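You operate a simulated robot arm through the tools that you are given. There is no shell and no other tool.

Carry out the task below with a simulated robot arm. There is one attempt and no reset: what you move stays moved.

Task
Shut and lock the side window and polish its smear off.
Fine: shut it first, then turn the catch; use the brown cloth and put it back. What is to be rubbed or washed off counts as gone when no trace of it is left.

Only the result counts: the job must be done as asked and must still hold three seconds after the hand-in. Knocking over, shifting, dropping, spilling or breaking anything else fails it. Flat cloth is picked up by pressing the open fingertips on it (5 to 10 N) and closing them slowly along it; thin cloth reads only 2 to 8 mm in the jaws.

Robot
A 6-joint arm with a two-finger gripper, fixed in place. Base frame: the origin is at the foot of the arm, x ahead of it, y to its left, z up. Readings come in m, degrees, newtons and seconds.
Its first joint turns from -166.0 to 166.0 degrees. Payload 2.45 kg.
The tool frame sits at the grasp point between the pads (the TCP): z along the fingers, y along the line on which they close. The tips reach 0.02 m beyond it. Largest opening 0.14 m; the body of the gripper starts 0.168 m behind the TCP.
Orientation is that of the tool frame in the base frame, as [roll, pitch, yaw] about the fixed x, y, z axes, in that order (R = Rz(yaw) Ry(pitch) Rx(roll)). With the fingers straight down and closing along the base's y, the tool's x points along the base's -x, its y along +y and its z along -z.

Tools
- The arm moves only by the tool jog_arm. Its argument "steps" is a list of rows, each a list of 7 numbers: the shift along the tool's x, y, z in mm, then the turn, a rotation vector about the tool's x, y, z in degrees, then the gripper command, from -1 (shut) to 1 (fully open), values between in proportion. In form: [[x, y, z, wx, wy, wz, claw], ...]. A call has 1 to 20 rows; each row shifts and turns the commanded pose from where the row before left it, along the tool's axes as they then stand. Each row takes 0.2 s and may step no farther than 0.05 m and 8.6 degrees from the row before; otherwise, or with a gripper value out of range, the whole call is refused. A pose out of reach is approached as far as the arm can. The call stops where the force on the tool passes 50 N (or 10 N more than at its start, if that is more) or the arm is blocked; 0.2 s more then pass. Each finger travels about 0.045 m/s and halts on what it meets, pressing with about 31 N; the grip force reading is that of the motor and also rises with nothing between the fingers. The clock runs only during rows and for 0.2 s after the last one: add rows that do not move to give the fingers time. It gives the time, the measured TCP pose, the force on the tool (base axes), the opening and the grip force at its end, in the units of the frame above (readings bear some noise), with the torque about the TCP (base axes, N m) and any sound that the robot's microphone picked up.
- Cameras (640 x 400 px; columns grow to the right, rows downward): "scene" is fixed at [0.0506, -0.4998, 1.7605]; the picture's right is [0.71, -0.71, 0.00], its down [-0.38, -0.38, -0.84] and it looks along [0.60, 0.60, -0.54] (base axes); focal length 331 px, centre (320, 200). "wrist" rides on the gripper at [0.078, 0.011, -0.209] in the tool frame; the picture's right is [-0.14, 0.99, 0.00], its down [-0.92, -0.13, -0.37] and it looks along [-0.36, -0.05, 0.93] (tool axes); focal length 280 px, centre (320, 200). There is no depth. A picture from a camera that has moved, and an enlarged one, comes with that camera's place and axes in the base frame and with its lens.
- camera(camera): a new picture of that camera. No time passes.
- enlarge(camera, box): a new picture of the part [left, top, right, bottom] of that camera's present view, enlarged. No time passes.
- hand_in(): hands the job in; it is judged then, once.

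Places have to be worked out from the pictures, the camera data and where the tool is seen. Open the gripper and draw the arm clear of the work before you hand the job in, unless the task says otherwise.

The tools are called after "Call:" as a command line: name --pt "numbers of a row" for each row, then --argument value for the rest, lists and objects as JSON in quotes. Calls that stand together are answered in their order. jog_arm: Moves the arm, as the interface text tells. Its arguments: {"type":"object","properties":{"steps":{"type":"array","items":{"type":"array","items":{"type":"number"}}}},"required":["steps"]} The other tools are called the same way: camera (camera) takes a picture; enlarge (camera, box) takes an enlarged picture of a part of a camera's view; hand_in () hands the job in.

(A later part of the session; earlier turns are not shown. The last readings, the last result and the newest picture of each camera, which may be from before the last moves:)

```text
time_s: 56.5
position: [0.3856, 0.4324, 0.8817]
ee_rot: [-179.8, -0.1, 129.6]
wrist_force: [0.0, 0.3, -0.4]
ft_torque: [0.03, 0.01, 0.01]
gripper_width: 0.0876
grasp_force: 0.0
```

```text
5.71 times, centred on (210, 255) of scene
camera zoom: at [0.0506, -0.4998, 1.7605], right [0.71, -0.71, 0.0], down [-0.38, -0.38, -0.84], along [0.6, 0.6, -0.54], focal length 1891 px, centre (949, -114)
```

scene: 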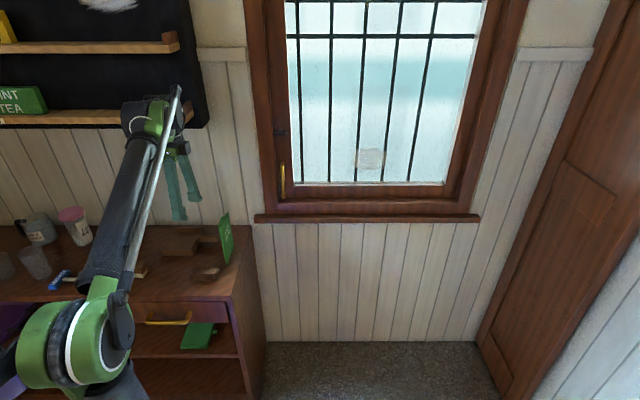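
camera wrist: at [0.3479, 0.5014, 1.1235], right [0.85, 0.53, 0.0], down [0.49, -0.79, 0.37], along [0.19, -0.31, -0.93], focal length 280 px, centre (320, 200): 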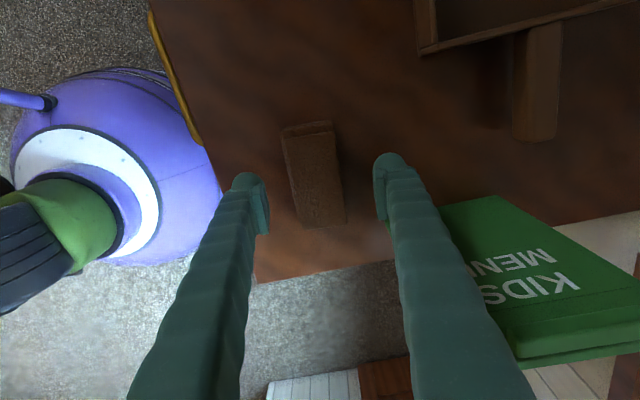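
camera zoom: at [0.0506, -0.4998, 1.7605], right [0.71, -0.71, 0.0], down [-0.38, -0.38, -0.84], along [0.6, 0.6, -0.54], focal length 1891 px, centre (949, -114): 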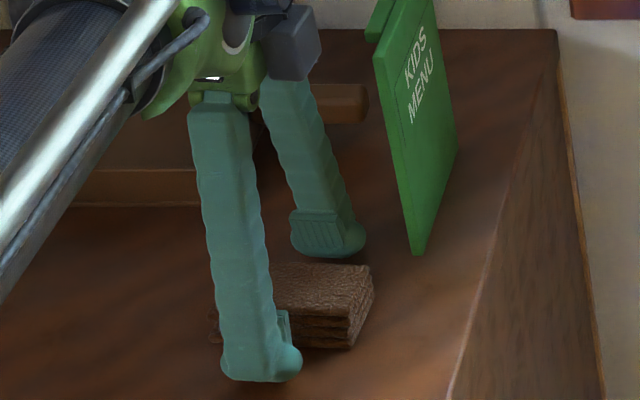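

The pad is centred between the fingers. I lower 13 mm more in small steps.

Call:
jog_arm --pt "0 -1 5 0 0 0 0.25" --pt "0 0 4 0 0 0 0.25" --pt "0 0 4 0 0 0 0.25"

Call:
enlarge --camera "wrist" --box '[230, 100, 410, 260]'

Call:
enlarge --camera "scene" --box '[170, 220, 250, 290]'

```text
time_s: 57.1
position: [0.3859, 0.4313, 0.8767]
ee_rot: [-179.9, -0.2, 129.6]
wrist_force: [-5.2, -3.4, 17.3]
ft_torque: [0.15, -0.21, 0.02]
gripper_width: 0.0874
grasp_force: 0.3
stopped in row 3: the force on the tool passed its limit at 63 N (the readings are from after the stop); the commanded pose is now the measured one
```

```text
2.50 times, centred on (320, 180) of wrist
camera zoom: at [0.3461, 0.4994, 1.0858], right [0.85, 0.53, 0.0], down [0.49, -0.79, 0.37], along [0.19, -0.31, -0.93], focal length 701 px, centre (320, 250)
```

zoom: 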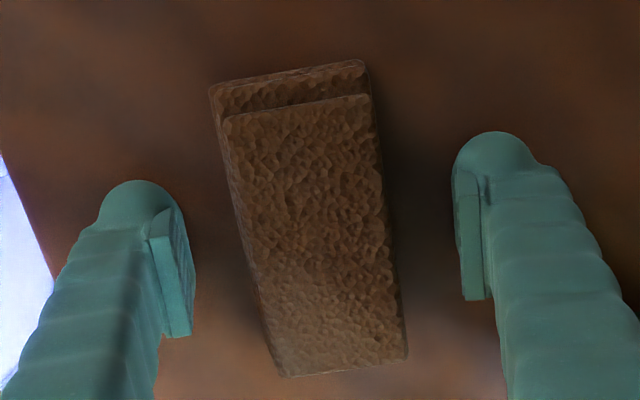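

```text
5.71 times, centred on (210, 255) of scene
camera zoom: at [0.0506, -0.4998, 1.7605], right [0.71, -0.71, 0.0], down [-0.38, -0.38, -0.84], along [0.6, 0.6, -0.54], focal length 1891 px, centre (949, -114)
```

zoom: 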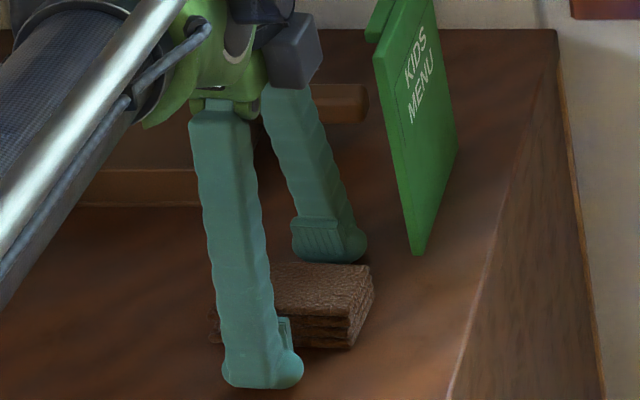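

The fingertips touched the counter at z≈0.857 (no harm, the pad is unmoved). I raise 7 mm, then close slowly on the pad.

Call:
jog_arm --pt "1.5 2 -7 0 0 0 0.25" --pt "0 0 0 0 0 0 0.0" --pt "0 0 0 0 0 0 -0.1" --pt "0 0 0 0 0 0 -0.2" --pt "0 0 0 0 0 0 -0.3" --pt "0 0 0 0 0 0 -0.4" --pt "0 0 0 0 0 0 -0.4"

Call:
enlarge --camera "wrist" --box '[230, 100, 410, 260]'

Call:
enlarge --camera "scene" --box '[170, 220, 250, 290]'

```text
time_s: 58.7
position: [0.3871, 0.4363, 0.8842]
ee_rot: [-179.9, -0.1, 129.6]
wrist_force: [0.9, 0.3, -0.9]
ft_torque: [-0.03, -0.03, 0.05]
gripper_width: 0.0482
grasp_force: 30.8
```

```text
2.50 times, centred on (320, 180) of wrist
camera zoom: at [0.3475, 0.5027, 1.0921], right [0.85, 0.53, 0.0], down [0.49, -0.79, 0.37], along [0.19, -0.31, -0.93], focal length 701 px, centre (320, 250)
```

zoom: 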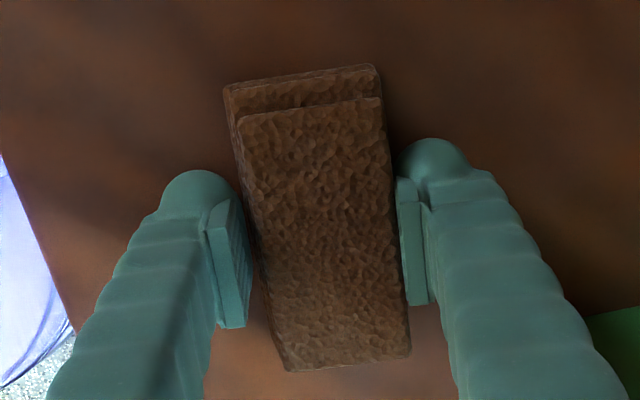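

```text
5.71 times, centred on (210, 255) of scene
camera zoom: at [0.0506, -0.4998, 1.7605], right [0.71, -0.71, 0.0], down [-0.38, -0.38, -0.84], along [0.6, 0.6, -0.54], focal length 1891 px, centre (949, -114)
```

zoom: 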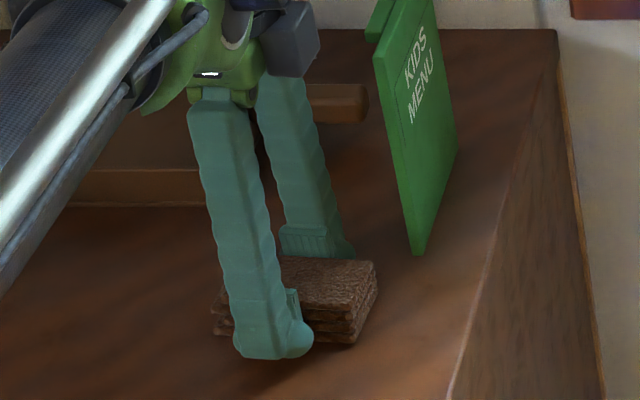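

The pad is gripped (48 mm, 31 N). Grip pose to return to: TCP (0.387, 0.436, 0.884), yaw 129.6. I lift slightly and check that it comes along.

Call:
jog_arm --pt "0 0 -10 0 0 0 -1" --pt "0 0 -20 0 0 0 -1" --pt "0 0 -30 0 0 0 -1" --pt "0 0 0 0 0 0 -1"

Call:
enlarge --camera "wrist" --box '[230, 100, 410, 260]'

Call:
enlarge --camera "scene" --box '[150, 190, 270, 290]'

```text
time_s: 59.7
position: [0.3868, 0.4361, 0.9438]
ee_rot: [-179.9, -0.1, 129.7]
wrist_force: [-0.1, -0.5, -0.7]
ft_torque: [-0.04, 0.01, -0.01]
gripper_width: 0.0484
grasp_force: 31.1
```

```text
2.50 times, centred on (320, 180) of wrist
camera zoom: at [0.3472, 0.5023, 1.1525], right [0.85, 0.53, 0.0], down [0.49, -0.79, 0.37], along [0.19, -0.31, -0.93], focal length 701 px, centre (320, 250)
```

zoom: 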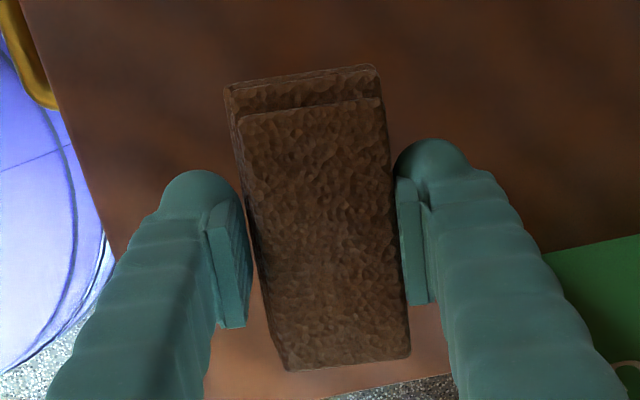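

```text
4.00 times, centred on (210, 240) of scene
camera zoom: at [0.0506, -0.4998, 1.7605], right [0.71, -0.71, 0.0], down [-0.38, -0.38, -0.84], along [0.6, 0.6, -0.54], focal length 1324 px, centre (760, 40)
```

zoom: 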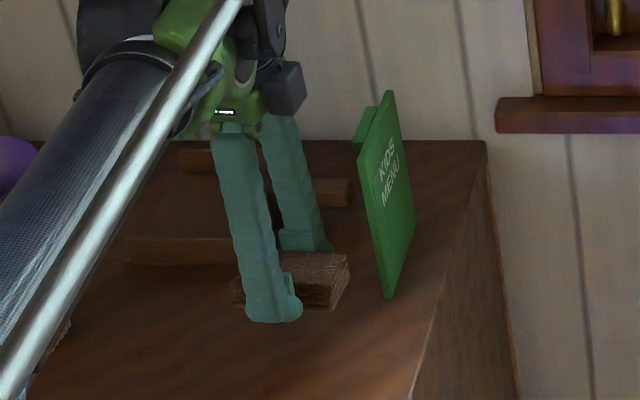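

The pad lifts cleanly. I raise to z≈1.29, move along +u to in front of the window's left side, then tilt the tool toward the wall.

Call:
jog_arm --pt "0 0 -49 0 0 0 -1" --pt "0 0 -49 0 0 0 -1" --pt "0 0 -49 0 0 0 -1" --pt "0 0 -49 0 0 0 -1" --pt "0 0 -49 0 0 0 -1" --pt "0 0 -49 0 0 0 -1" --pt "0 0 -49 0 0 0 -1" --pt "-46.5 4.4 0 0 0 0 -1" --pt "-46.5 4.4 0 0 0 0 -1" --pt "-46.5 4.4 0 0 0 0 -1" --pt "-46.5 4.4 0 0 0 0 -1" --pt "-46.5 4.4 0 0 0 0 -1" --pt "-46.5 4.4 0 0 0 0 -1" --pt "0 0 0 0 0 0 -1"

Call:
camera --camera "scene"

```text
time_s: 62.7
position: [0.5842, 0.2387, 1.2858]
ee_rot: [-179.9, 0.0, 129.6]
wrist_force: [0.6, 0.3, 0.1]
ft_torque: [-0.01, -0.03, -0.03]
gripper_width: 0.0483
grasp_force: 30.8
```

```text
taken
```

scene: 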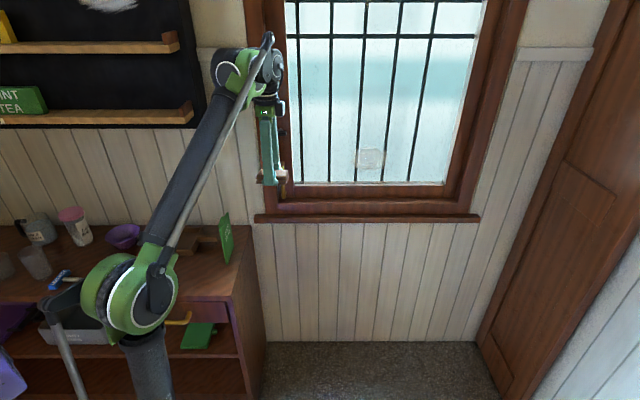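

Now I tilt the tool to horizontal (about its x axis) and correct the heading to face the wall squarely.

Call:
jog_arm --pt "0 0 0 -8.2 0 0 -1" --pt "0 0 0 -8.2 0 0 -1" --pt "0 0 0 -8.2 0 0 -1" --pt "0 0 0 -8.2 0 0 -1" --pt "0 0 0 -8.2 0 0 -1" --pt "0 0 0 -8.2 0 0 -1" --pt "0 0 0 -8.2 0 0 -1" --pt "0 0 0 -8.2 0 0 -1" --pt "0 0 0 -8.2 0 0 -1" --pt "0 0 0 -8.2 0 0 -1" --pt "0 0 0 -8 0 0 -1" --pt "0 0 0 0 5.4 0 -1" --pt "0 0 0 0 0 0 -1"

Call:
camera --camera "scene"

Call:
camera --camera "wrist"

```text
time_s: 65.5
position: [0.5851, 0.2369, 1.2865]
ee_rot: [90.0, 0.0, 135.0]
wrist_force: [0.2, -0.2, -0.5]
ft_torque: [-0.01, 0.0, -0.02]
gripper_width: 0.0484
grasp_force: 31.2
```

```text
taken
```

scene: 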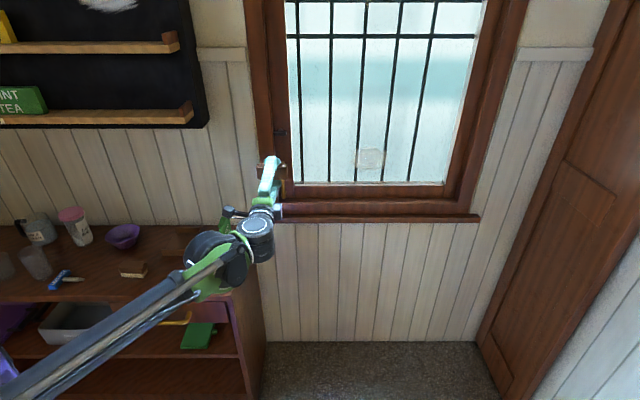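

```text
taken
camera wrist: at [0.3842, 0.1443, 1.2967], right [0.1, -0.1, 0.99], down [0.39, -0.91, -0.13], along [0.92, 0.4, -0.05], focal length 280 px, centre (320, 200)
```

wrist: 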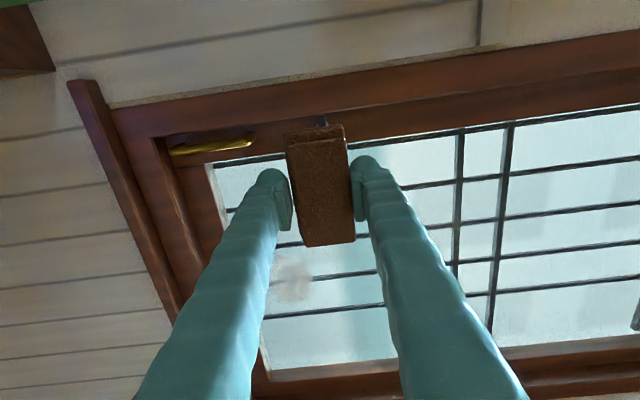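

Orientation is exact (tool z into the wall). I'll move diagonally toward the smear (u≈0.6, z≈1.16), to n≈0.78, staying clear of the handle and catch.

Call:
jog_arm --pt "-35.4 -12.7 20 0 0 0 -1" --pt "-35.4 -12.7 20 0 0 0 -1" --pt "-35.4 -12.7 20 0 0 0 -1" --pt "-35.4 -12.7 20 0 0 0 -1" --pt "-35.4 -12.7 20 0 0 0 -1" --pt "-35.4 -12.7 20 0 0 0 -1" --pt "-35.4 -12.7 20 0 0 0 -1" --pt "-35.4 -12.7 20 0 0 0 -1" --pt "-35.4 -12.7 20 0 0 0 -1" --pt "-35.4 -12.7 20 0 0 0 -1" --pt "0 0 0 0 0 0 -1"

Call:
camera --camera "scene"

Call:
camera --camera "wrist"

```text
time_s: 67.9
position: [0.9782, 0.1292, 1.1586]
ee_rot: [90.1, -0.1, 135.0]
wrist_force: [0.3, -0.8, -0.5]
ft_torque: [0.01, -0.01, -0.02]
gripper_width: 0.0485
grasp_force: 30.9
```

```text
taken
```

scene: 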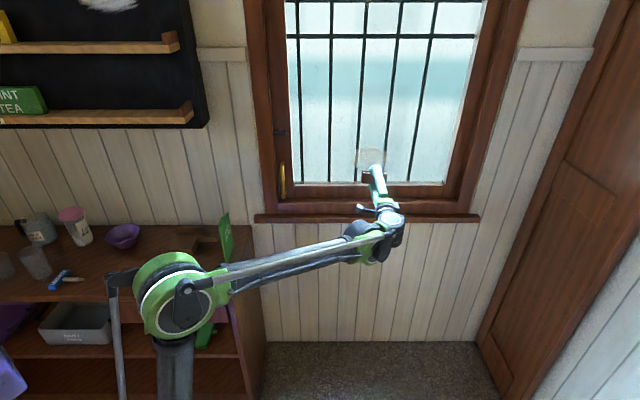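

```text
taken
camera wrist: at [0.7764, 0.0361, 1.1686], right [0.1, -0.1, 0.99], down [0.39, -0.91, -0.13], along [0.92, 0.4, -0.05], focal length 280 px, centre (320, 200)
```

wrist: 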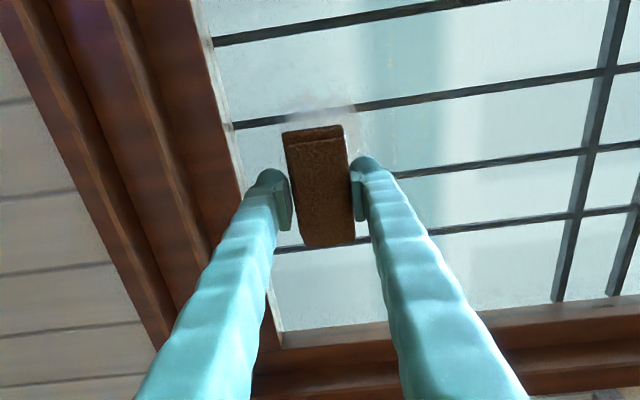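

Good reach and clear view. I approach 10 cm, then creep until the pad touches the glass.

Call:
jog_arm --pt "0 0 40 0 0 0 -1" --pt "0 0 40 0 0 0 -1" --pt "0 0 20 0 0 0 -1" --pt "0 0 6 0 0 0 -1" --pt "0 0 6 0 0 0 -1" --pt "0 0 0 0 0 0 -1"

Call:
camera --camera "wrist"

Call:
enlarge --camera "scene" --box '[310, 110, 450, 220]'

```text
time_s: 69.3
position: [1.057, 0.2089, 1.1572]
ee_rot: [90.1, -0.1, 135.0]
wrist_force: [0.1, 0.2, -0.9]
ft_torque: [0.02, 0.01, -0.02]
gripper_width: 0.0484
grasp_force: 30.8
```

```text
taken
camera wrist: at [0.8552, 0.1153, 1.1685], right [0.1, -0.1, 0.99], down [0.39, -0.91, -0.13], along [0.92, 0.4, -0.05], focal length 280 px, centre (320, 200)
```

wrist: 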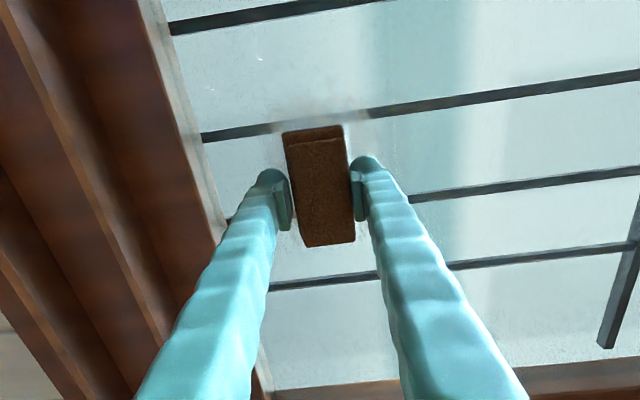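

```text
3.64 times, centred on (380, 165) of scene
camera zoom: at [0.0506, -0.4998, 1.7605], right [0.71, -0.71, 0.0], down [-0.38, -0.38, -0.84], along [0.6, 0.6, -0.54], focal length 1203 px, centre (102, 327)
```

zoom: 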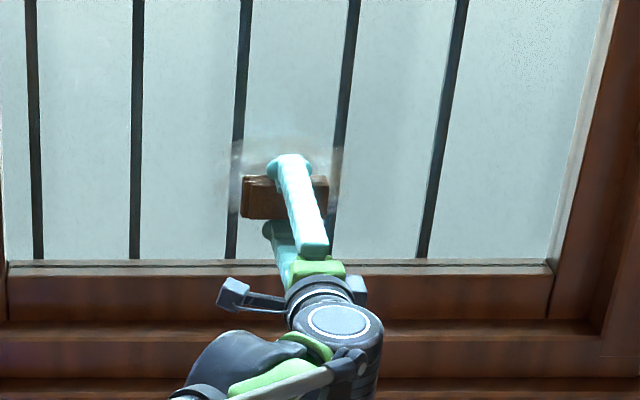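

No contact yet (pad front about n≈0.92). I creep forward in 4 mm steps.

Call:
jog_arm --pt "0 0 4 0 0 0 -1" --pt "0 0 4 0 0 0 -1" --pt "0 0 4 0 0 0 -1" --pt "0 0 4 0 0 0 -1"

```text
time_s: 70.3
position: [1.0675, 0.2175, 1.1565]
ee_rot: [90.1, 0.0, 135.1]
wrist_force: [0.0, 0.6, 1.2]
ft_torque: [-0.01, -0.02, -0.01]
gripper_width: 0.0486
grasp_force: 31.1
```

Call:
jog_arm --pt "0 0 4 0 0 0 -1" --pt "0 0 4 0 0 0 -1" --pt "0 0 4 0 0 0 -1"

Call:
camera --camera "wrist"

```text
time_s: 71.1
position: [1.0769, 0.2272, 1.1575]
ee_rot: [90.1, -0.1, 135.0]
wrist_force: [0.5, 0.1, -0.1]
ft_torque: [-0.02, 0.05, 0.03]
gripper_width: 0.0482
grasp_force: 31.0
```

```text
taken
camera wrist: at [0.8748, 0.1344, 1.1685], right [0.1, -0.1, 0.99], down [0.39, -0.91, -0.13], along [0.92, 0.4, -0.05], focal length 280 px, centre (320, 200)
```

wrist: 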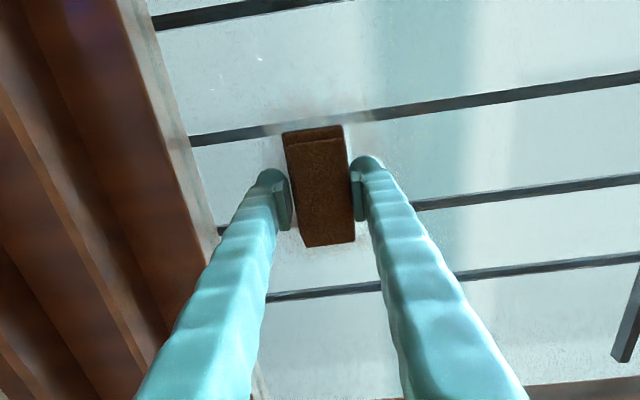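

Still no contact at pad front ≈0.949. Continue with 3 mm steps.

Call:
jog_arm --pt "0 0 3 0 0 0 -1" --pt "0 0 3 0 0 0 -1" --pt "0 0 3 0 0 0 -1"

```text
time_s: 71.9
position: [1.0839, 0.2343, 1.1573]
ee_rot: [90.1, -0.1, 135.0]
wrist_force: [-1.4, -1.6, -1.1]
ft_torque: [0.01, 0.0, -0.01]
gripper_width: 0.0482
grasp_force: 30.6
```

First contact (about 2 N). I press 1.5 mm more and read.

Call:
jog_arm --pt "0 0 1.5 0 0 0 -1" --pt "0 0 0 0 0 0 -1"

Call:
camera --camera "wrist"

```text
time_s: 72.5
position: [1.0836, 0.2351, 1.1594]
ee_rot: [90.1, -0.1, 135.1]
wrist_force: [-16.9, -7.9, -6.1]
ft_torque: [-0.06, 0.11, 0.03]
gripper_width: 0.0481
grasp_force: 30.6
```

```text
taken
camera wrist: at [0.8816, 0.1409, 1.1692], right [0.1, -0.1, 0.99], down [0.39, -0.91, -0.13], along [0.92, 0.4, -0.05], focal length 280 px, centre (320, 200)
```

wrist: 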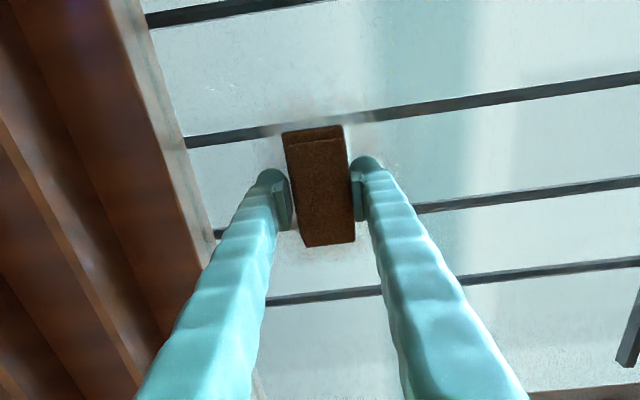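

Contact at about 18 N, TCP n≈0.932. I'll ease off slightly and start wiping: first upward to the top of the smear.

Call:
jog_arm --pt "0 5 -0.4 0 0 0 -1" --pt "0 8 0 0 0 0 -1" --pt "0 8 0 0 0 0 -1" --pt "0 8 0 0 0 0 -1"

Call:
camera --camera "wrist"

Call:
enlarge --camera "scene" --box '[310, 110, 450, 220]'

```text
time_s: 73.5
position: [1.0841, 0.2326, 1.1867]
ee_rot: [90.1, -0.1, 135.1]
wrist_force: [-11.5, -12.0, -9.5]
ft_torque: [-0.11, 0.11, -0.05]
gripper_width: 0.0482
grasp_force: 30.9
```

```text
taken
camera wrist: at [0.882, 0.1407, 1.1975], right [0.1, -0.1, 0.99], down [0.39, -0.91, -0.13], along [0.92, 0.4, -0.05], focal length 280 px, centre (320, 200)
```

wrist: 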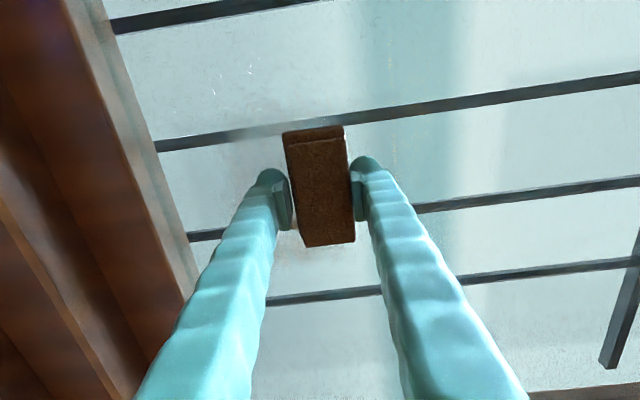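

```text
3.64 times, centred on (380, 165) of scene
camera zoom: at [0.0506, -0.4998, 1.7605], right [0.71, -0.71, 0.0], down [-0.38, -0.38, -0.84], along [0.6, 0.6, -0.54], focal length 1203 px, centre (102, 327)
```

zoom: 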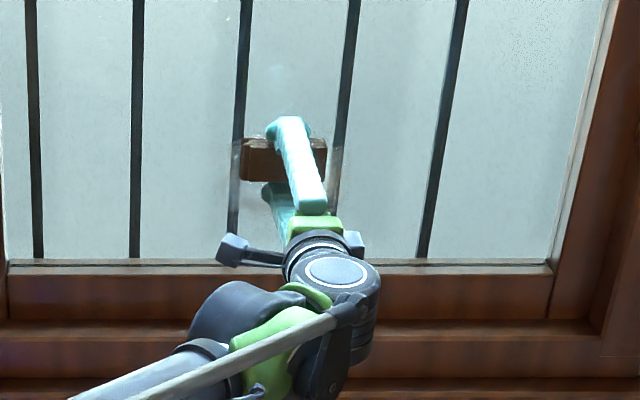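

It is wiping (normal ~16 N, friction ~9 N). I continue: up to z≈1.21, then sweep left and right in rows.

Call:
jog_arm --pt "0 8 0 0 0 0 -1" --pt "0 8 0 0 0 0 -1" --pt "0 8 0 0 0 0 -1" --pt "10 0 0 0 0 0 -1" --pt "10 0 0 0 0 0 -1" --pt "10 0 0 0 0 0 -1" --pt "10 0 0 0 0 0 -1" --pt "10 0 0 0 0 0 -1" --pt "10 0 0 0 0 0 -1" --pt "10 0 0 0 0 0 -1"

Call:
enlarge --camera "scene" --box '[310, 110, 450, 220]'

```text
time_s: 75.7
position: [1.0339, 0.284, 1.2109]
ee_rot: [90.0, -0.1, 135.0]
wrist_force: [-6.7, -11.8, 0.4]
ft_torque: [0.02, 0.02, -0.19]
gripper_width: 0.0485
grasp_force: 30.6
```

```text
3.64 times, centred on (380, 165) of scene
camera zoom: at [0.0506, -0.4998, 1.7605], right [0.71, -0.71, 0.0], down [-0.38, -0.38, -0.84], along [0.6, 0.6, -0.54], focal length 1203 px, centre (102, 327)
```

zoom: 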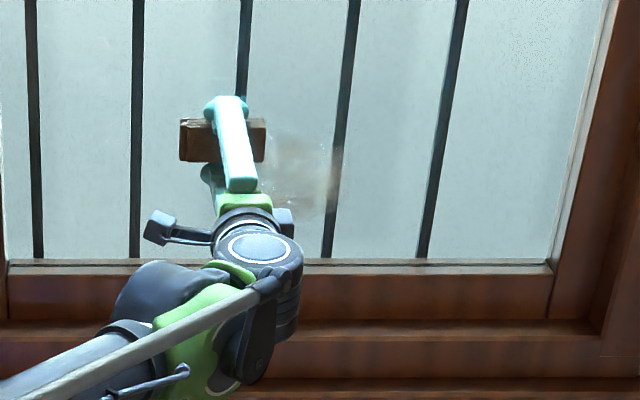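

The smear is fading but still visible to the right. I sweep across to the right along the top row.

Call:
jog_arm --pt "-10 0 0 0 0 0 -1" --pt "-10 0 0 0 0 0 -1" --pt "-10 0 0 0 0 0 -1" --pt "-10 0 0 0 0 0 -1" --pt "-10 0 0 0 0 0 -1" --pt "-10 0 0 0 0 0 -1" --pt "-10 0 0 0 0 0 -1" --pt "-10 0 0 0 0 0 -1" --pt "-10 0 0 0 0 0 -1" --pt "-10 0 0 0 0 0 -1" --pt "-10 0 0 0 0 0 -1" --pt "-10 0 0 0 0 0 -1" --pt "-10 0 0 0 0 0 -1" --pt "-10 0 0 0 0 0 -1" --pt "0 -10 0 0 0 0 -1" --pt "0 -10 0 0 0 0 -1"

Call:
enlarge --camera "scene" --box '[310, 110, 450, 220]'

```text
time_s: 79.1
position: [1.134, 0.1837, 1.1903]
ee_rot: [90.1, -0.1, 135.0]
wrist_force: [-2.8, -4.5, 2.8]
ft_torque: [0.05, -0.04, -0.01]
gripper_width: 0.0483
grasp_force: 31.0
```

```text
3.64 times, centred on (380, 165) of scene
camera zoom: at [0.0506, -0.4998, 1.7605], right [0.71, -0.71, 0.0], down [-0.38, -0.38, -0.84], along [0.6, 0.6, -0.54], focal length 1203 px, centre (102, 327)
```

zoom: 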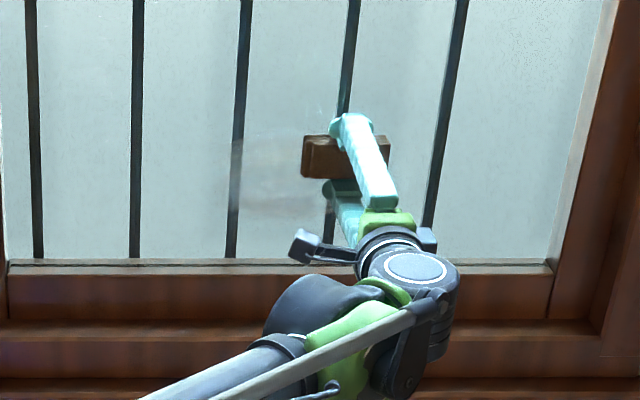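

The smear is visibly fading. I press 0.6 mm more and sweep back left at this row, then step down.

Call:
jog_arm --pt "10 0 0.6 0 0 0 -1" --pt "10 0 0 0 0 0 -1" --pt "10 0 0 0 0 0 -1" --pt "10 0 0 0 0 0 -1" --pt "10 0 0 0 0 0 -1" --pt "10 0 0 0 0 0 -1" --pt "10 0 0 0 0 0 -1" --pt "10 0 0 0 0 0 -1" --pt "10 0 0 0 0 0 -1" --pt "10 0 0 0 0 0 -1" --pt "10 0 0 0 0 0 -1" --pt "10 0 0 0 0 0 -1" --pt "10 0 0 0 0 0 -1" --pt "10 0 0 0 0 0 -1" --pt "0 -10 0 0 0 0 -1" --pt "0 -10 0 0 0 0 -1"

Call:
enlarge --camera "scene" --box '[310, 110, 450, 220]'

```text
time_s: 82.5
position: [1.0333, 0.2842, 1.1713]
ee_rot: [89.9, -0.1, 135.0]
wrist_force: [-9.6, -8.8, 5.5]
ft_torque: [0.07, -0.06, 0.02]
gripper_width: 0.0484
grasp_force: 31.0
```

```text
3.64 times, centred on (380, 165) of scene
camera zoom: at [0.0506, -0.4998, 1.7605], right [0.71, -0.71, 0.0], down [-0.38, -0.38, -0.84], along [0.6, 0.6, -0.54], focal length 1203 px, centre (102, 327)
```

zoom: 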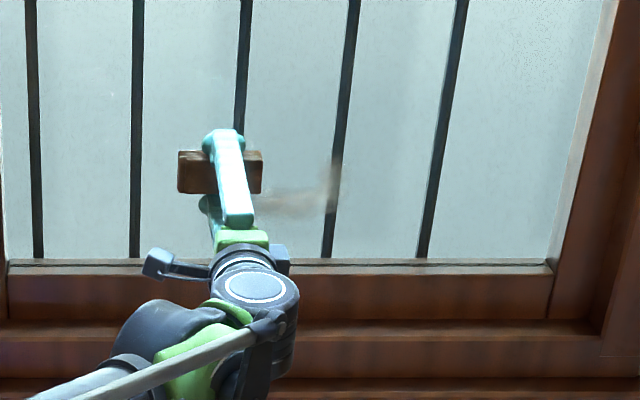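

The upper part is clean; the lower strip remains. I continue with the next row to the right, then step down.

Call:
jog_arm --pt "-10 0 0 0 0 0 -1" --pt "-10 0 0 0 0 0 -1" --pt "-10 0 0 0 0 0 -1" --pt "-10 0 0 0 0 0 -1" --pt "-10 0 0 0 0 0 -1" --pt "-10 0 0 0 0 0 -1" --pt "-10 0 0 0 0 0 -1" --pt "-10 0 0 0 0 0 -1" --pt "-10 0 0 0 0 0 -1" --pt "-10 0 0 0 0 0 -1" --pt "-10 0 0 0 0 0 -1" --pt "-10 0 0 0 0 0 -1" --pt "-10 0 0 0 0 0 -1" --pt "-10 0 0 0 0 0 -1" --pt "0 -10 0 0 0 0 -1" --pt "0 -10 0 0 0 0 -1"

Call:
enlarge --camera "scene" --box '[310, 110, 450, 220]'

```text
time_s: 85.9
position: [1.1337, 0.1859, 1.1519]
ee_rot: [90.1, 0.0, 135.0]
wrist_force: [-4.6, -5.6, 3.8]
ft_torque: [0.02, -0.08, 0.0]
gripper_width: 0.0484
grasp_force: 30.9
```

```text
3.64 times, centred on (380, 165) of scene
camera zoom: at [0.0506, -0.4998, 1.7605], right [0.71, -0.71, 0.0], down [-0.38, -0.38, -0.84], along [0.6, 0.6, -0.54], focal length 1203 px, centre (102, 327)
```

zoom: 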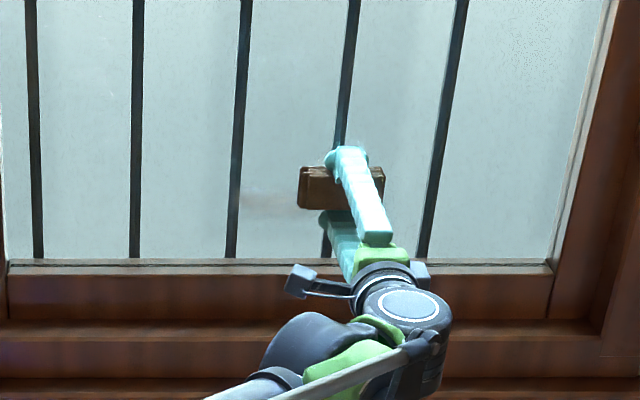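

Only a faint lower band remains. I press slightly more and sweep left, then down another row.

Call:
jog_arm --pt "10 0 0.5 0 0 0 -1" --pt "10 0 0 0 0 0 -1" --pt "10 0 0 0 0 0 -1" --pt "10 0 0 0 0 0 -1" --pt "10 0 0 0 0 0 -1" --pt "10 0 0 0 0 0 -1" --pt "10 0 0 0 0 0 -1" --pt "10 0 0 0 0 0 -1" --pt "10 0 0 0 0 0 -1" --pt "10 0 0 0 0 0 -1" --pt "10 0 0 0 0 0 -1" --pt "10 0 0 0 0 0 -1" --pt "10 0 0 0 0 0 -1" --pt "10 0 0 0 0 0 -1" --pt "0 -10 0 0 0 0 -1" --pt "0 -10 0 0 0 0 -1"

Call:
enlarge --camera "scene" --box '[310, 110, 450, 220]'

```text
time_s: 89.3
position: [1.0335, 0.2836, 1.1317]
ee_rot: [90.1, -0.1, 135.1]
wrist_force: [-10.6, -8.7, 7.0]
ft_torque: [0.07, -0.16, 0.03]
gripper_width: 0.0484
grasp_force: 31.4
```

```text
3.64 times, centred on (380, 165) of scene
camera zoom: at [0.0506, -0.4998, 1.7605], right [0.71, -0.71, 0.0], down [-0.38, -0.38, -0.84], along [0.6, 0.6, -0.54], focal length 1203 px, centre (102, 327)
```

zoom: 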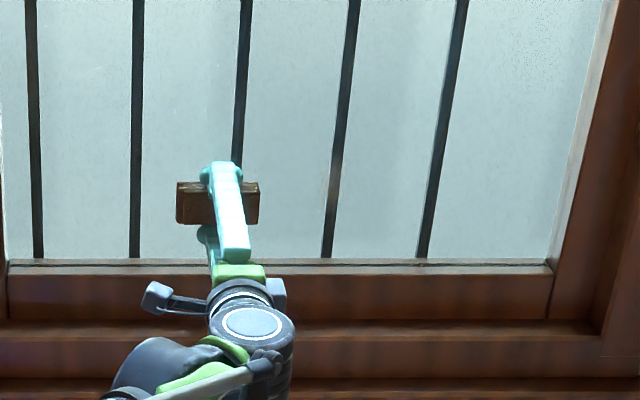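

Nearly clean. I make one more row to the right (slightly farther), then step down and come back.

Call:
jog_arm --pt "-10 0 0 0 0 0 -1" --pt "-10 0 0 0 0 0 -1" --pt "-10 0 0 0 0 0 -1" --pt "-10 0 0 0 0 0 -1" --pt "-10 0 0 0 0 0 -1" --pt "-10 0 0 0 0 0 -1" --pt "-10 0 0 0 0 0 -1" --pt "-10 0 0 0 0 0 -1" --pt "-10 0 0 0 0 0 -1" --pt "-10 0 0.2 0 0 0 -1" --pt "-10 0 0.2 0 0 0 -1" --pt "-10 0 0.2 0 0 0 -1" --pt "-10 0 0 0 0 0 -1" --pt "-10 0 0 0 0 0 -1" --pt "-10 0 0 0 0 0 -1" --pt "-10 0 0 0 0 0 -1" --pt "0 -10 0 0 0 0 -1" --pt "0 -10 0 0 0 0 -1"

Call:
enlarge --camera "scene" --box '[310, 110, 450, 220]'

```text
time_s: 93.1
position: [1.1482, 0.1707, 1.1109]
ee_rot: [90.0, -0.1, 134.9]
wrist_force: [-8.4, -10.7, 6.4]
ft_torque: [0.1, -0.08, -0.03]
gripper_width: 0.0483
grasp_force: 31.2
```

```text
3.64 times, centred on (380, 165) of scene
camera zoom: at [0.0506, -0.4998, 1.7605], right [0.71, -0.71, 0.0], down [-0.38, -0.38, -0.84], along [0.6, 0.6, -0.54], focal length 1203 px, centre (102, 327)
```

zoom: 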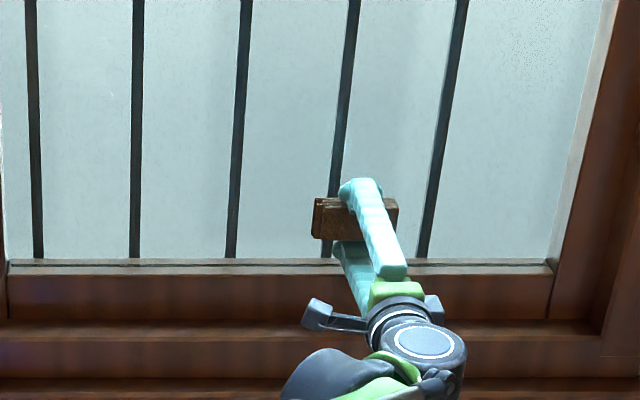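

Looks clean now, but traces count, so I'll do a second full pass: left at this row, up 35 mm, and right again.

Call:
jog_arm --pt "14 0 0 0 0 0 -1" --pt "14 0 0 0 0 0 -1" --pt "14 0 0 0 0 0 -1" --pt "14 0 0 0 0 0 -1" --pt "14 0 0 0 0 0 -1" --pt "14 0 0 0 0 0 -1" --pt "14 0 -0.3 0 0 0 -1" --pt "14 0 0 0 0 0 -1" --pt "14 0 0 0 0 0 -1" --pt "14 0 0 0 0 0 -1" --pt "14 0 0 0 0 0 -1" --pt "14 0 0 0 0 0 -1" --pt "0 12 0 0 0 0 -1" --pt "0 12 0 0 0 0 -1" --pt "0 12 0 0 0 0 -1"

Call:
enlarge --camera "scene" --box '[310, 110, 450, 220]'

```text
time_s: 96.3
position: [1.0288, 0.2901, 1.1463]
ee_rot: [90.1, 0.0, 135.1]
wrist_force: [-5.2, -4.2, -3.8]
ft_torque: [-0.04, 0.01, 0.04]
gripper_width: 0.0485
grasp_force: 31.1
```

```text
3.64 times, centred on (380, 165) of scene
camera zoom: at [0.0506, -0.4998, 1.7605], right [0.71, -0.71, 0.0], down [-0.38, -0.38, -0.84], along [0.6, 0.6, -0.54], focal length 1203 px, centre (102, 327)
```

zoom: 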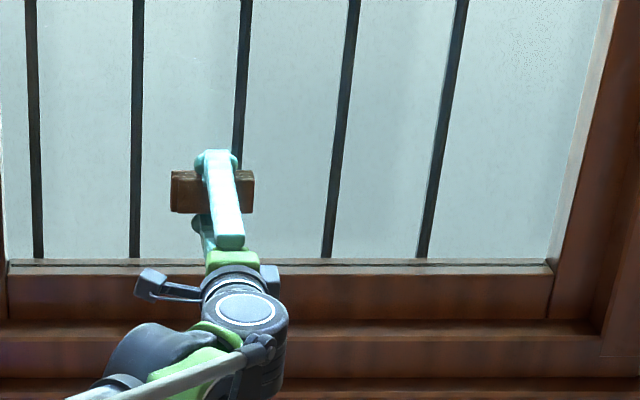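

The glass looks clean. I finish the second pass with firm rows at z≈1.146 and z≈1.185.

Call:
jog_arm --pt "-14 0 0.6 0 0 0 -1" --pt "-14 0 0 0 0 0 -1" --pt "-14 0 0 0 0 0 -1" --pt "-14 0 0 0 0 0 -1" --pt "-14 0 0 0 0 0 -1" --pt "-14 0 0.2 0 0 0 -1" --pt "-14 0 0 0 0 0 -1" --pt "-14 0 0.2 0 0 0 -1" --pt "-14 0 0 0 0 0 -1" --pt "-14 0 0 0 0 0 -1" --pt "-14 0 0 0 0 0 -1" --pt "0 13 0 0 0 0 -1" --pt "0 13 0 0 0 0 -1" --pt "0 13 0 0 0 0 -1"

Call:
jog_arm --pt "14 0 0 0 0 0 -1" --pt "14 0 0 0 0 0 -1" --pt "14 0 0 0 0 0 -1" --pt "14 0 0 0 0 0 -1" --pt "14 0 0 0 0 0 -1" --pt "14 0 0 0 0 0 -1" --pt "14 0 0 0 0 0 -1" --pt "14 0 0 0 0 0 -1" --pt "14 0 0 0 0 0 -1" --pt "14 0 0 0 0 0 -1" --pt "14 0 0 0 0 0 -1" --pt "0 13 0 0 0 0 -1" --pt "0 13 0 0 0 0 -1"

```text
time_s: 99.3
position: [1.1388, 0.1805, 1.1854]
ee_rot: [90.1, -0.1, 135.0]
wrist_force: [-9.5, -10.6, -6.5]
ft_torque: [-0.05, 0.05, -0.09]
gripper_width: 0.0486
grasp_force: 30.5
```

```text
time_s: 102.1
position: [1.0309, 0.2903, 1.2122]
ee_rot: [90.1, -0.2, 135.0]
wrist_force: [-21.1, -18.1, -13.6]
ft_torque: [-0.17, 0.12, 0.04]
gripper_width: 0.0485
grasp_force: 31.2
```

Force rose to 28 N at the left; I ease off a little, sweep the top row once more, then lift off and look.

Call:
jog_arm --pt "-14 0 -0.6 0 0 0 -1" --pt "-14 0 0 0 0 0 -1" --pt "-14 0 0 0 0 0 -1" --pt "-14 0 0 0 0 0 -1" --pt "-14 0 0 0 0 0 -1" --pt "-14 0 0.2 0 0 0 -1" --pt "-14 0 0 0 0 0 -1" --pt "-14 0 0.2 0 0 0 -1" --pt "-14 0 0 0 0 0 -1" --pt "-14 0 0 0 0 0 -1" --pt "-14 0 0 0 0 0 -1" --pt "0 0 -10 0 0 0 -1" --pt "0 0 -40 0 0 0 -1" --pt "0 0 -40 0 0 0 -1" --pt "0 0 -40 0 0 0 -1" --pt "0 0 0 0 0 0 -1"

Call:
enlarge --camera "scene" --box '[310, 110, 450, 220]'

Call:
camera --camera "wrist"

```text
time_s: 105.5
position: [1.0467, 0.0907, 1.212]
ee_rot: [90.2, -0.2, 135.0]
wrist_force: [0.3, 0.7, -0.5]
ft_torque: [0.01, -0.01, -0.03]
gripper_width: 0.0483
grasp_force: 30.5
```

```text
3.64 times, centred on (380, 165) of scene
camera zoom: at [0.0506, -0.4998, 1.7605], right [0.71, -0.71, 0.0], down [-0.38, -0.38, -0.84], along [0.6, 0.6, -0.54], focal length 1203 px, centre (102, 327)
```

zoom: 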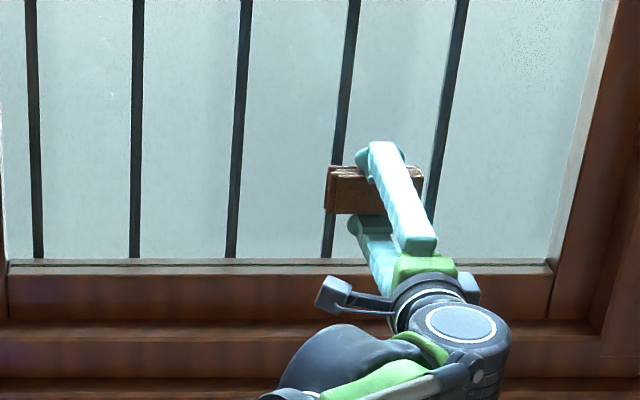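

```text
taken
camera wrist: at [0.845, -0.0022, 1.2226], right [0.1, -0.1, 0.99], down [0.39, -0.91, -0.13], along [0.92, 0.4, -0.05], focal length 280 px, centre (320, 200)
```

wrist: 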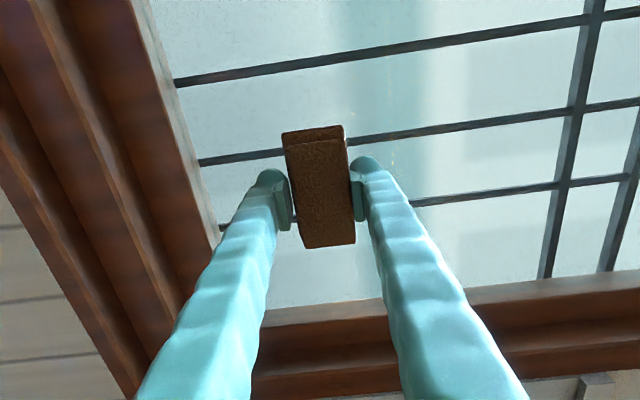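

The wiped area appears clean. I retrace the diagonal back toward u≈0.25, n≈0.58 and then inspect the whole glass unobstructed.

Call:
jog_arm --pt "39 6.8 -20.3 0 0 0 -1" --pt "39 6.8 -20.3 0 0 0 -1" --pt "39 6.8 -20.3 0 0 0 -1" --pt "39 6.8 -20.3 0 0 0 -1" --pt "39 6.8 -20.3 0 0 0 -1" --pt "39 6.8 -20.3 0 0 0 -1" --pt "39 6.8 -20.3 0 0 0 -1" --pt "39 6.8 -20.3 0 0 0 -1" --pt "39 6.8 -20.3 0 0 0 -1" --pt "39 6.8 -20.3 0 0 0 -1" --pt "39 6.8 -20.3 0 0 0 -1" --pt "0 0 0 0 0 0 -1"

Call:
enlarge --camera "scene" --box '[310, 110, 450, 200]'

Call:
enlarge --camera "scene" --box '[340, 130, 400, 180]'

Call:
camera --camera "wrist"

```text
time_s: 108.1
position: [0.5877, 0.2339, 1.2874]
ee_rot: [90.0, -0.1, 135.0]
wrist_force: [0.7, -0.4, 0.0]
ft_torque: [0.01, 0.04, -0.03]
gripper_width: 0.0485
grasp_force: 31.1
```

```text
4.44 times, centred on (380, 155) of scene
camera zoom: at [0.0506, -0.4998, 1.7605], right [0.71, -0.71, 0.0], down [-0.38, -0.38, -0.84], along [0.6, 0.6, -0.54], focal length 1471 px, centre (53, 400)
```

zoom: 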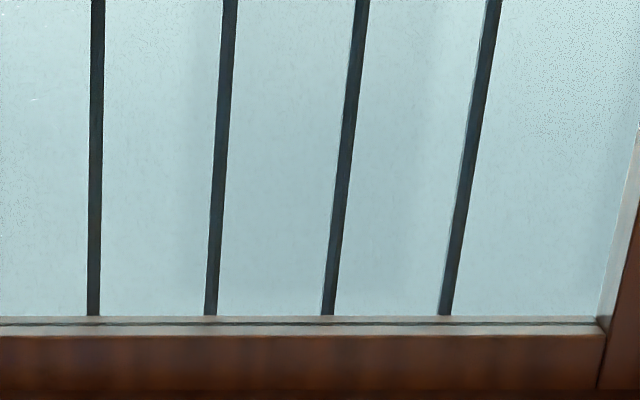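

```text
8.00 times, centred on (370, 155) of scene
camera zoom: at [0.0506, -0.4998, 1.7605], right [0.71, -0.71, 0.0], down [-0.38, -0.38, -0.84], along [0.6, 0.6, -0.54], focal length 2647 px, centre (-80, 560)
```

zoom: 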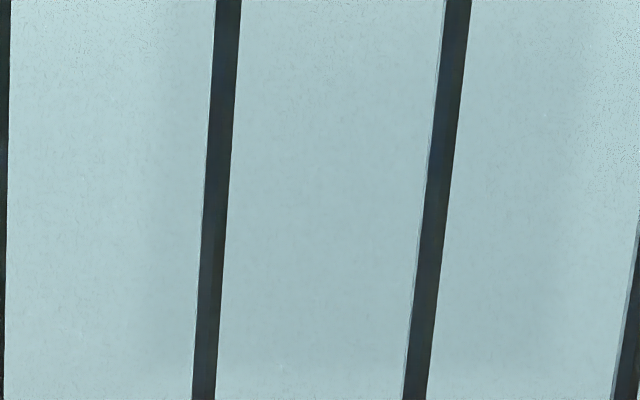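

```text
taken
camera wrist: at [0.385, 0.142, 1.2982], right [0.1, -0.1, 0.99], down [0.39, -0.91, -0.13], along [0.92, 0.4, -0.05], focal length 280 px, centre (320, 200)
```

wrist: 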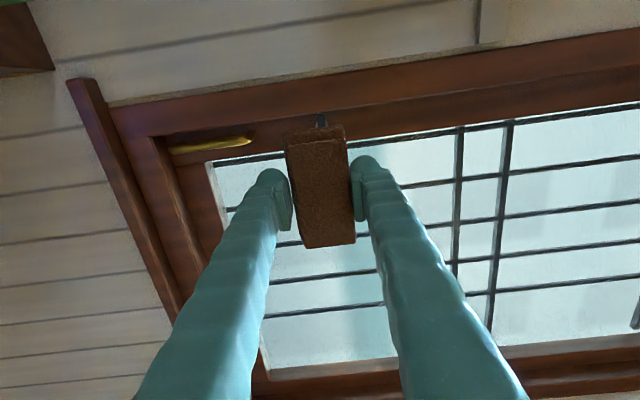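

Both views show the glass clean where the smear was. Now I return the cloth: undo the heading, tilt the tool down, and move back over its spot.

Call:
jog_arm --pt "0 0 0 0 -5.4 0 -1" --pt "0 0 0 8.2 0 0 -1" --pt "0 0 0 8.2 0 0 -1" --pt "0 0 0 8.2 0 0 -1" --pt "0 0 0 8.2 0 0 -1" --pt "0 0 0 8.2 0 0 -1" --pt "0 0 0 8.2 0 0 -1" --pt "0 0 0 8.2 0 0 -1" --pt "0 0 0 8.2 0 0 -1" --pt "0 0 0 8.2 0 0 -1" --pt "0 0 0 8.2 0 0 -1" --pt "0 0 0 8 0 0 -1" --pt "46.5 -4.4 0 0 0 0 -1" --pt "46.5 -4.4 0 0 0 0 -1" --pt "46.5 -4.4 0 0 0 0 -1" --pt "46.5 -4.4 0 0 0 0 -1" --pt "46.5 -4.4 0 0 0 0 -1" --pt "46.5 -4.4 0 0 0 0 -1" --pt "0 0 0 0 0 0 -1"

Call:
camera --camera "wrist"

Call:
camera --camera "scene"

```text
time_s: 112.1
position: [0.3887, 0.433, 1.289]
ee_rot: [-179.9, -0.2, 129.5]
wrist_force: [0.5, 0.3, 1.2]
ft_torque: [0.0, -0.01, 0.01]
gripper_width: 0.048
grasp_force: 30.7
```

```text
taken
camera wrist: at [0.3487, 0.5009, 1.4966], right [0.85, 0.52, 0.0], down [0.49, -0.79, 0.37], along [0.19, -0.31, -0.93], focal length 280 px, centre (320, 200)
```

wrist: 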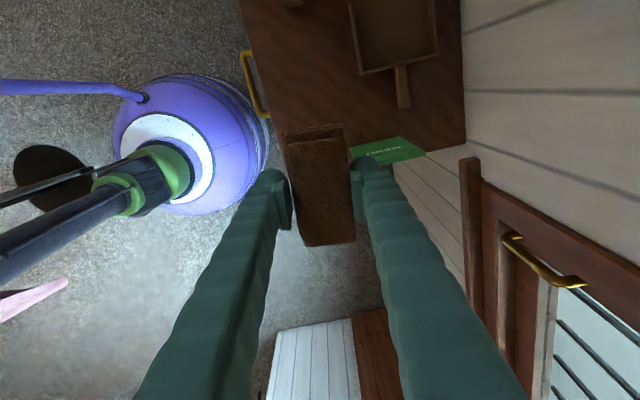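

```text
taken
```

scene: 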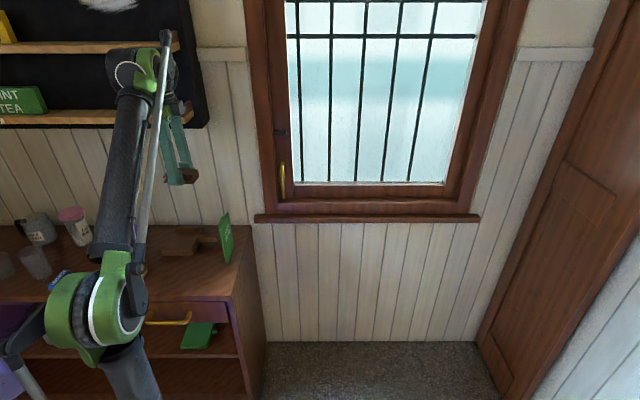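

Only a few millimetres off the original spot. I correct and descend to about 17 mm above the placing height.

Call:
jog_arm --pt "3.5 0.9 45 0 0 0 -1" --pt "0 0 49 0 0 0 -1" --pt "0 0 49 0 0 0 -1" --pt "0 0 49 0 0 0 -1" --pt "0 0 49 0 0 0 -1" --pt "0 0 49 0 0 0 -1" --pt "0 0 45 0 0 0 -1" --pt "0 0 35 0 0 0 -1" --pt "0 0 18 0 0 0 -1" --pt "0 0 0 0 0 0 -1"

Call:
enlarge --camera "scene" --box '[150, 190, 270, 290]'

```text
time_s: 114.3
position: [0.3858, 0.4372, 0.8994]
ee_rot: [-179.9, 0.0, 129.5]
wrist_force: [0.0, 0.3, -0.6]
ft_torque: [-0.03, -0.01, -0.01]
gripper_width: 0.0484
grasp_force: 31.1
```

```text
4.00 times, centred on (210, 240) of scene
camera zoom: at [0.0506, -0.4998, 1.7605], right [0.71, -0.71, 0.0], down [-0.38, -0.38, -0.84], along [0.6, 0.6, -0.54], focal length 1324 px, centre (760, 40)
```

zoom: 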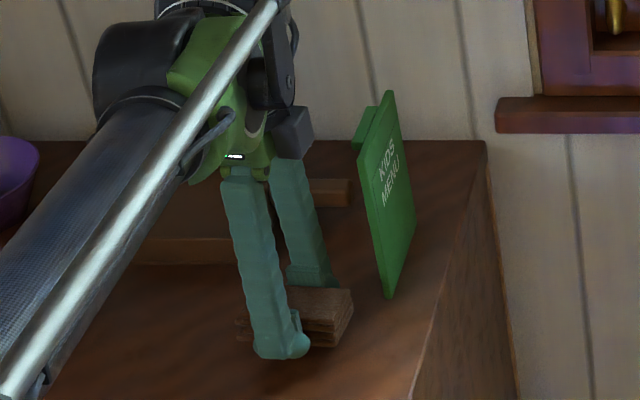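

I lower the last ~14 mm gently.

Call:
jog_arm --pt "0 0 8 0 0 0 -1" --pt "0 0 4 0 0 0 -1" --pt "0 0 2 0 0 0 -1"

```text
time_s: 115.1
position: [0.3855, 0.4381, 0.8847]
ee_rot: [-179.8, -0.1, 129.6]
wrist_force: [1.0, -0.6, 0.0]
ft_torque: [-0.02, 0.03, 0.0]
gripper_width: 0.0482
grasp_force: 30.7
```

Just about at the original height with no contact force. One more millimetre, then release slowly.

Call:
jog_arm --pt "0 0 1 0 0 0 -1" --pt "0 0 0 0 0 0 -1"

Call:
enlarge --camera "scene" --box '[170, 220, 250, 290]'

```text
time_s: 115.7
position: [0.3858, 0.4371, 0.8862]
ee_rot: [-180.0, 0.0, 129.6]
wrist_force: [0.1, -0.2, -0.7]
ft_torque: [-0.02, -0.01, 0.02]
gripper_width: 0.0483
grasp_force: 30.9
```

```text
5.71 times, centred on (210, 255) of scene
camera zoom: at [0.0506, -0.4998, 1.7605], right [0.71, -0.71, 0.0], down [-0.38, -0.38, -0.84], along [0.6, 0.6, -0.54], focal length 1891 px, centre (949, -114)
```

zoom: 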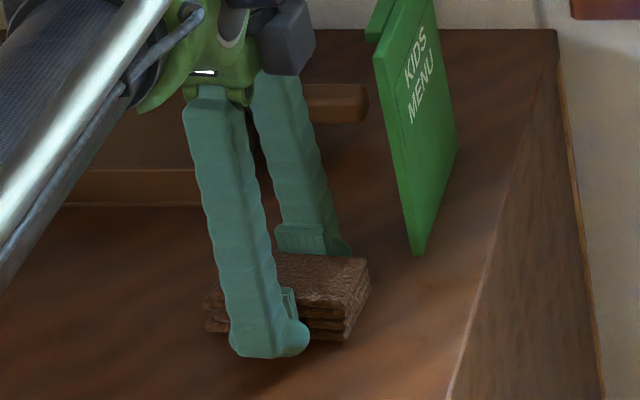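

Compared with the original picture the pad is a few mm farther toward the wall and slightly above the counter. I shift 4 mm back and lower until it touches.

Call:
jog_arm --pt "-1.5 -4 0 0 0 0 -1" --pt "0 0 1.5 0 0 0 -1" --pt "0 0 1 0 0 0 -1" --pt "0 0 0 0 0 0 -1"

Call:
enlarge --camera "scene" --box '[170, 220, 250, 290]'

```text
time_s: 116.7
position: [0.3826, 0.4342, 0.8831]
ee_rot: [-179.9, -0.1, 129.6]
wrist_force: [-0.4, 0.2, 0.1]
ft_torque: [0.01, 0.0, 0.02]
gripper_width: 0.0483
grasp_force: 31.1
```

```text
5.71 times, centred on (210, 255) of scene
camera zoom: at [0.0506, -0.4998, 1.7605], right [0.71, -0.71, 0.0], down [-0.38, -0.38, -0.84], along [0.6, 0.6, -0.54], focal length 1891 px, centre (949, -114)
```

zoom: 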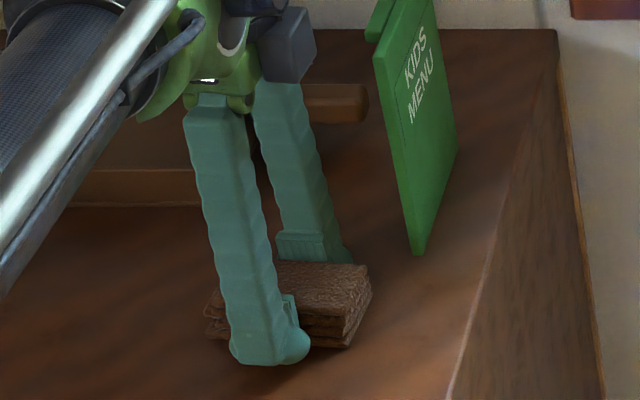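

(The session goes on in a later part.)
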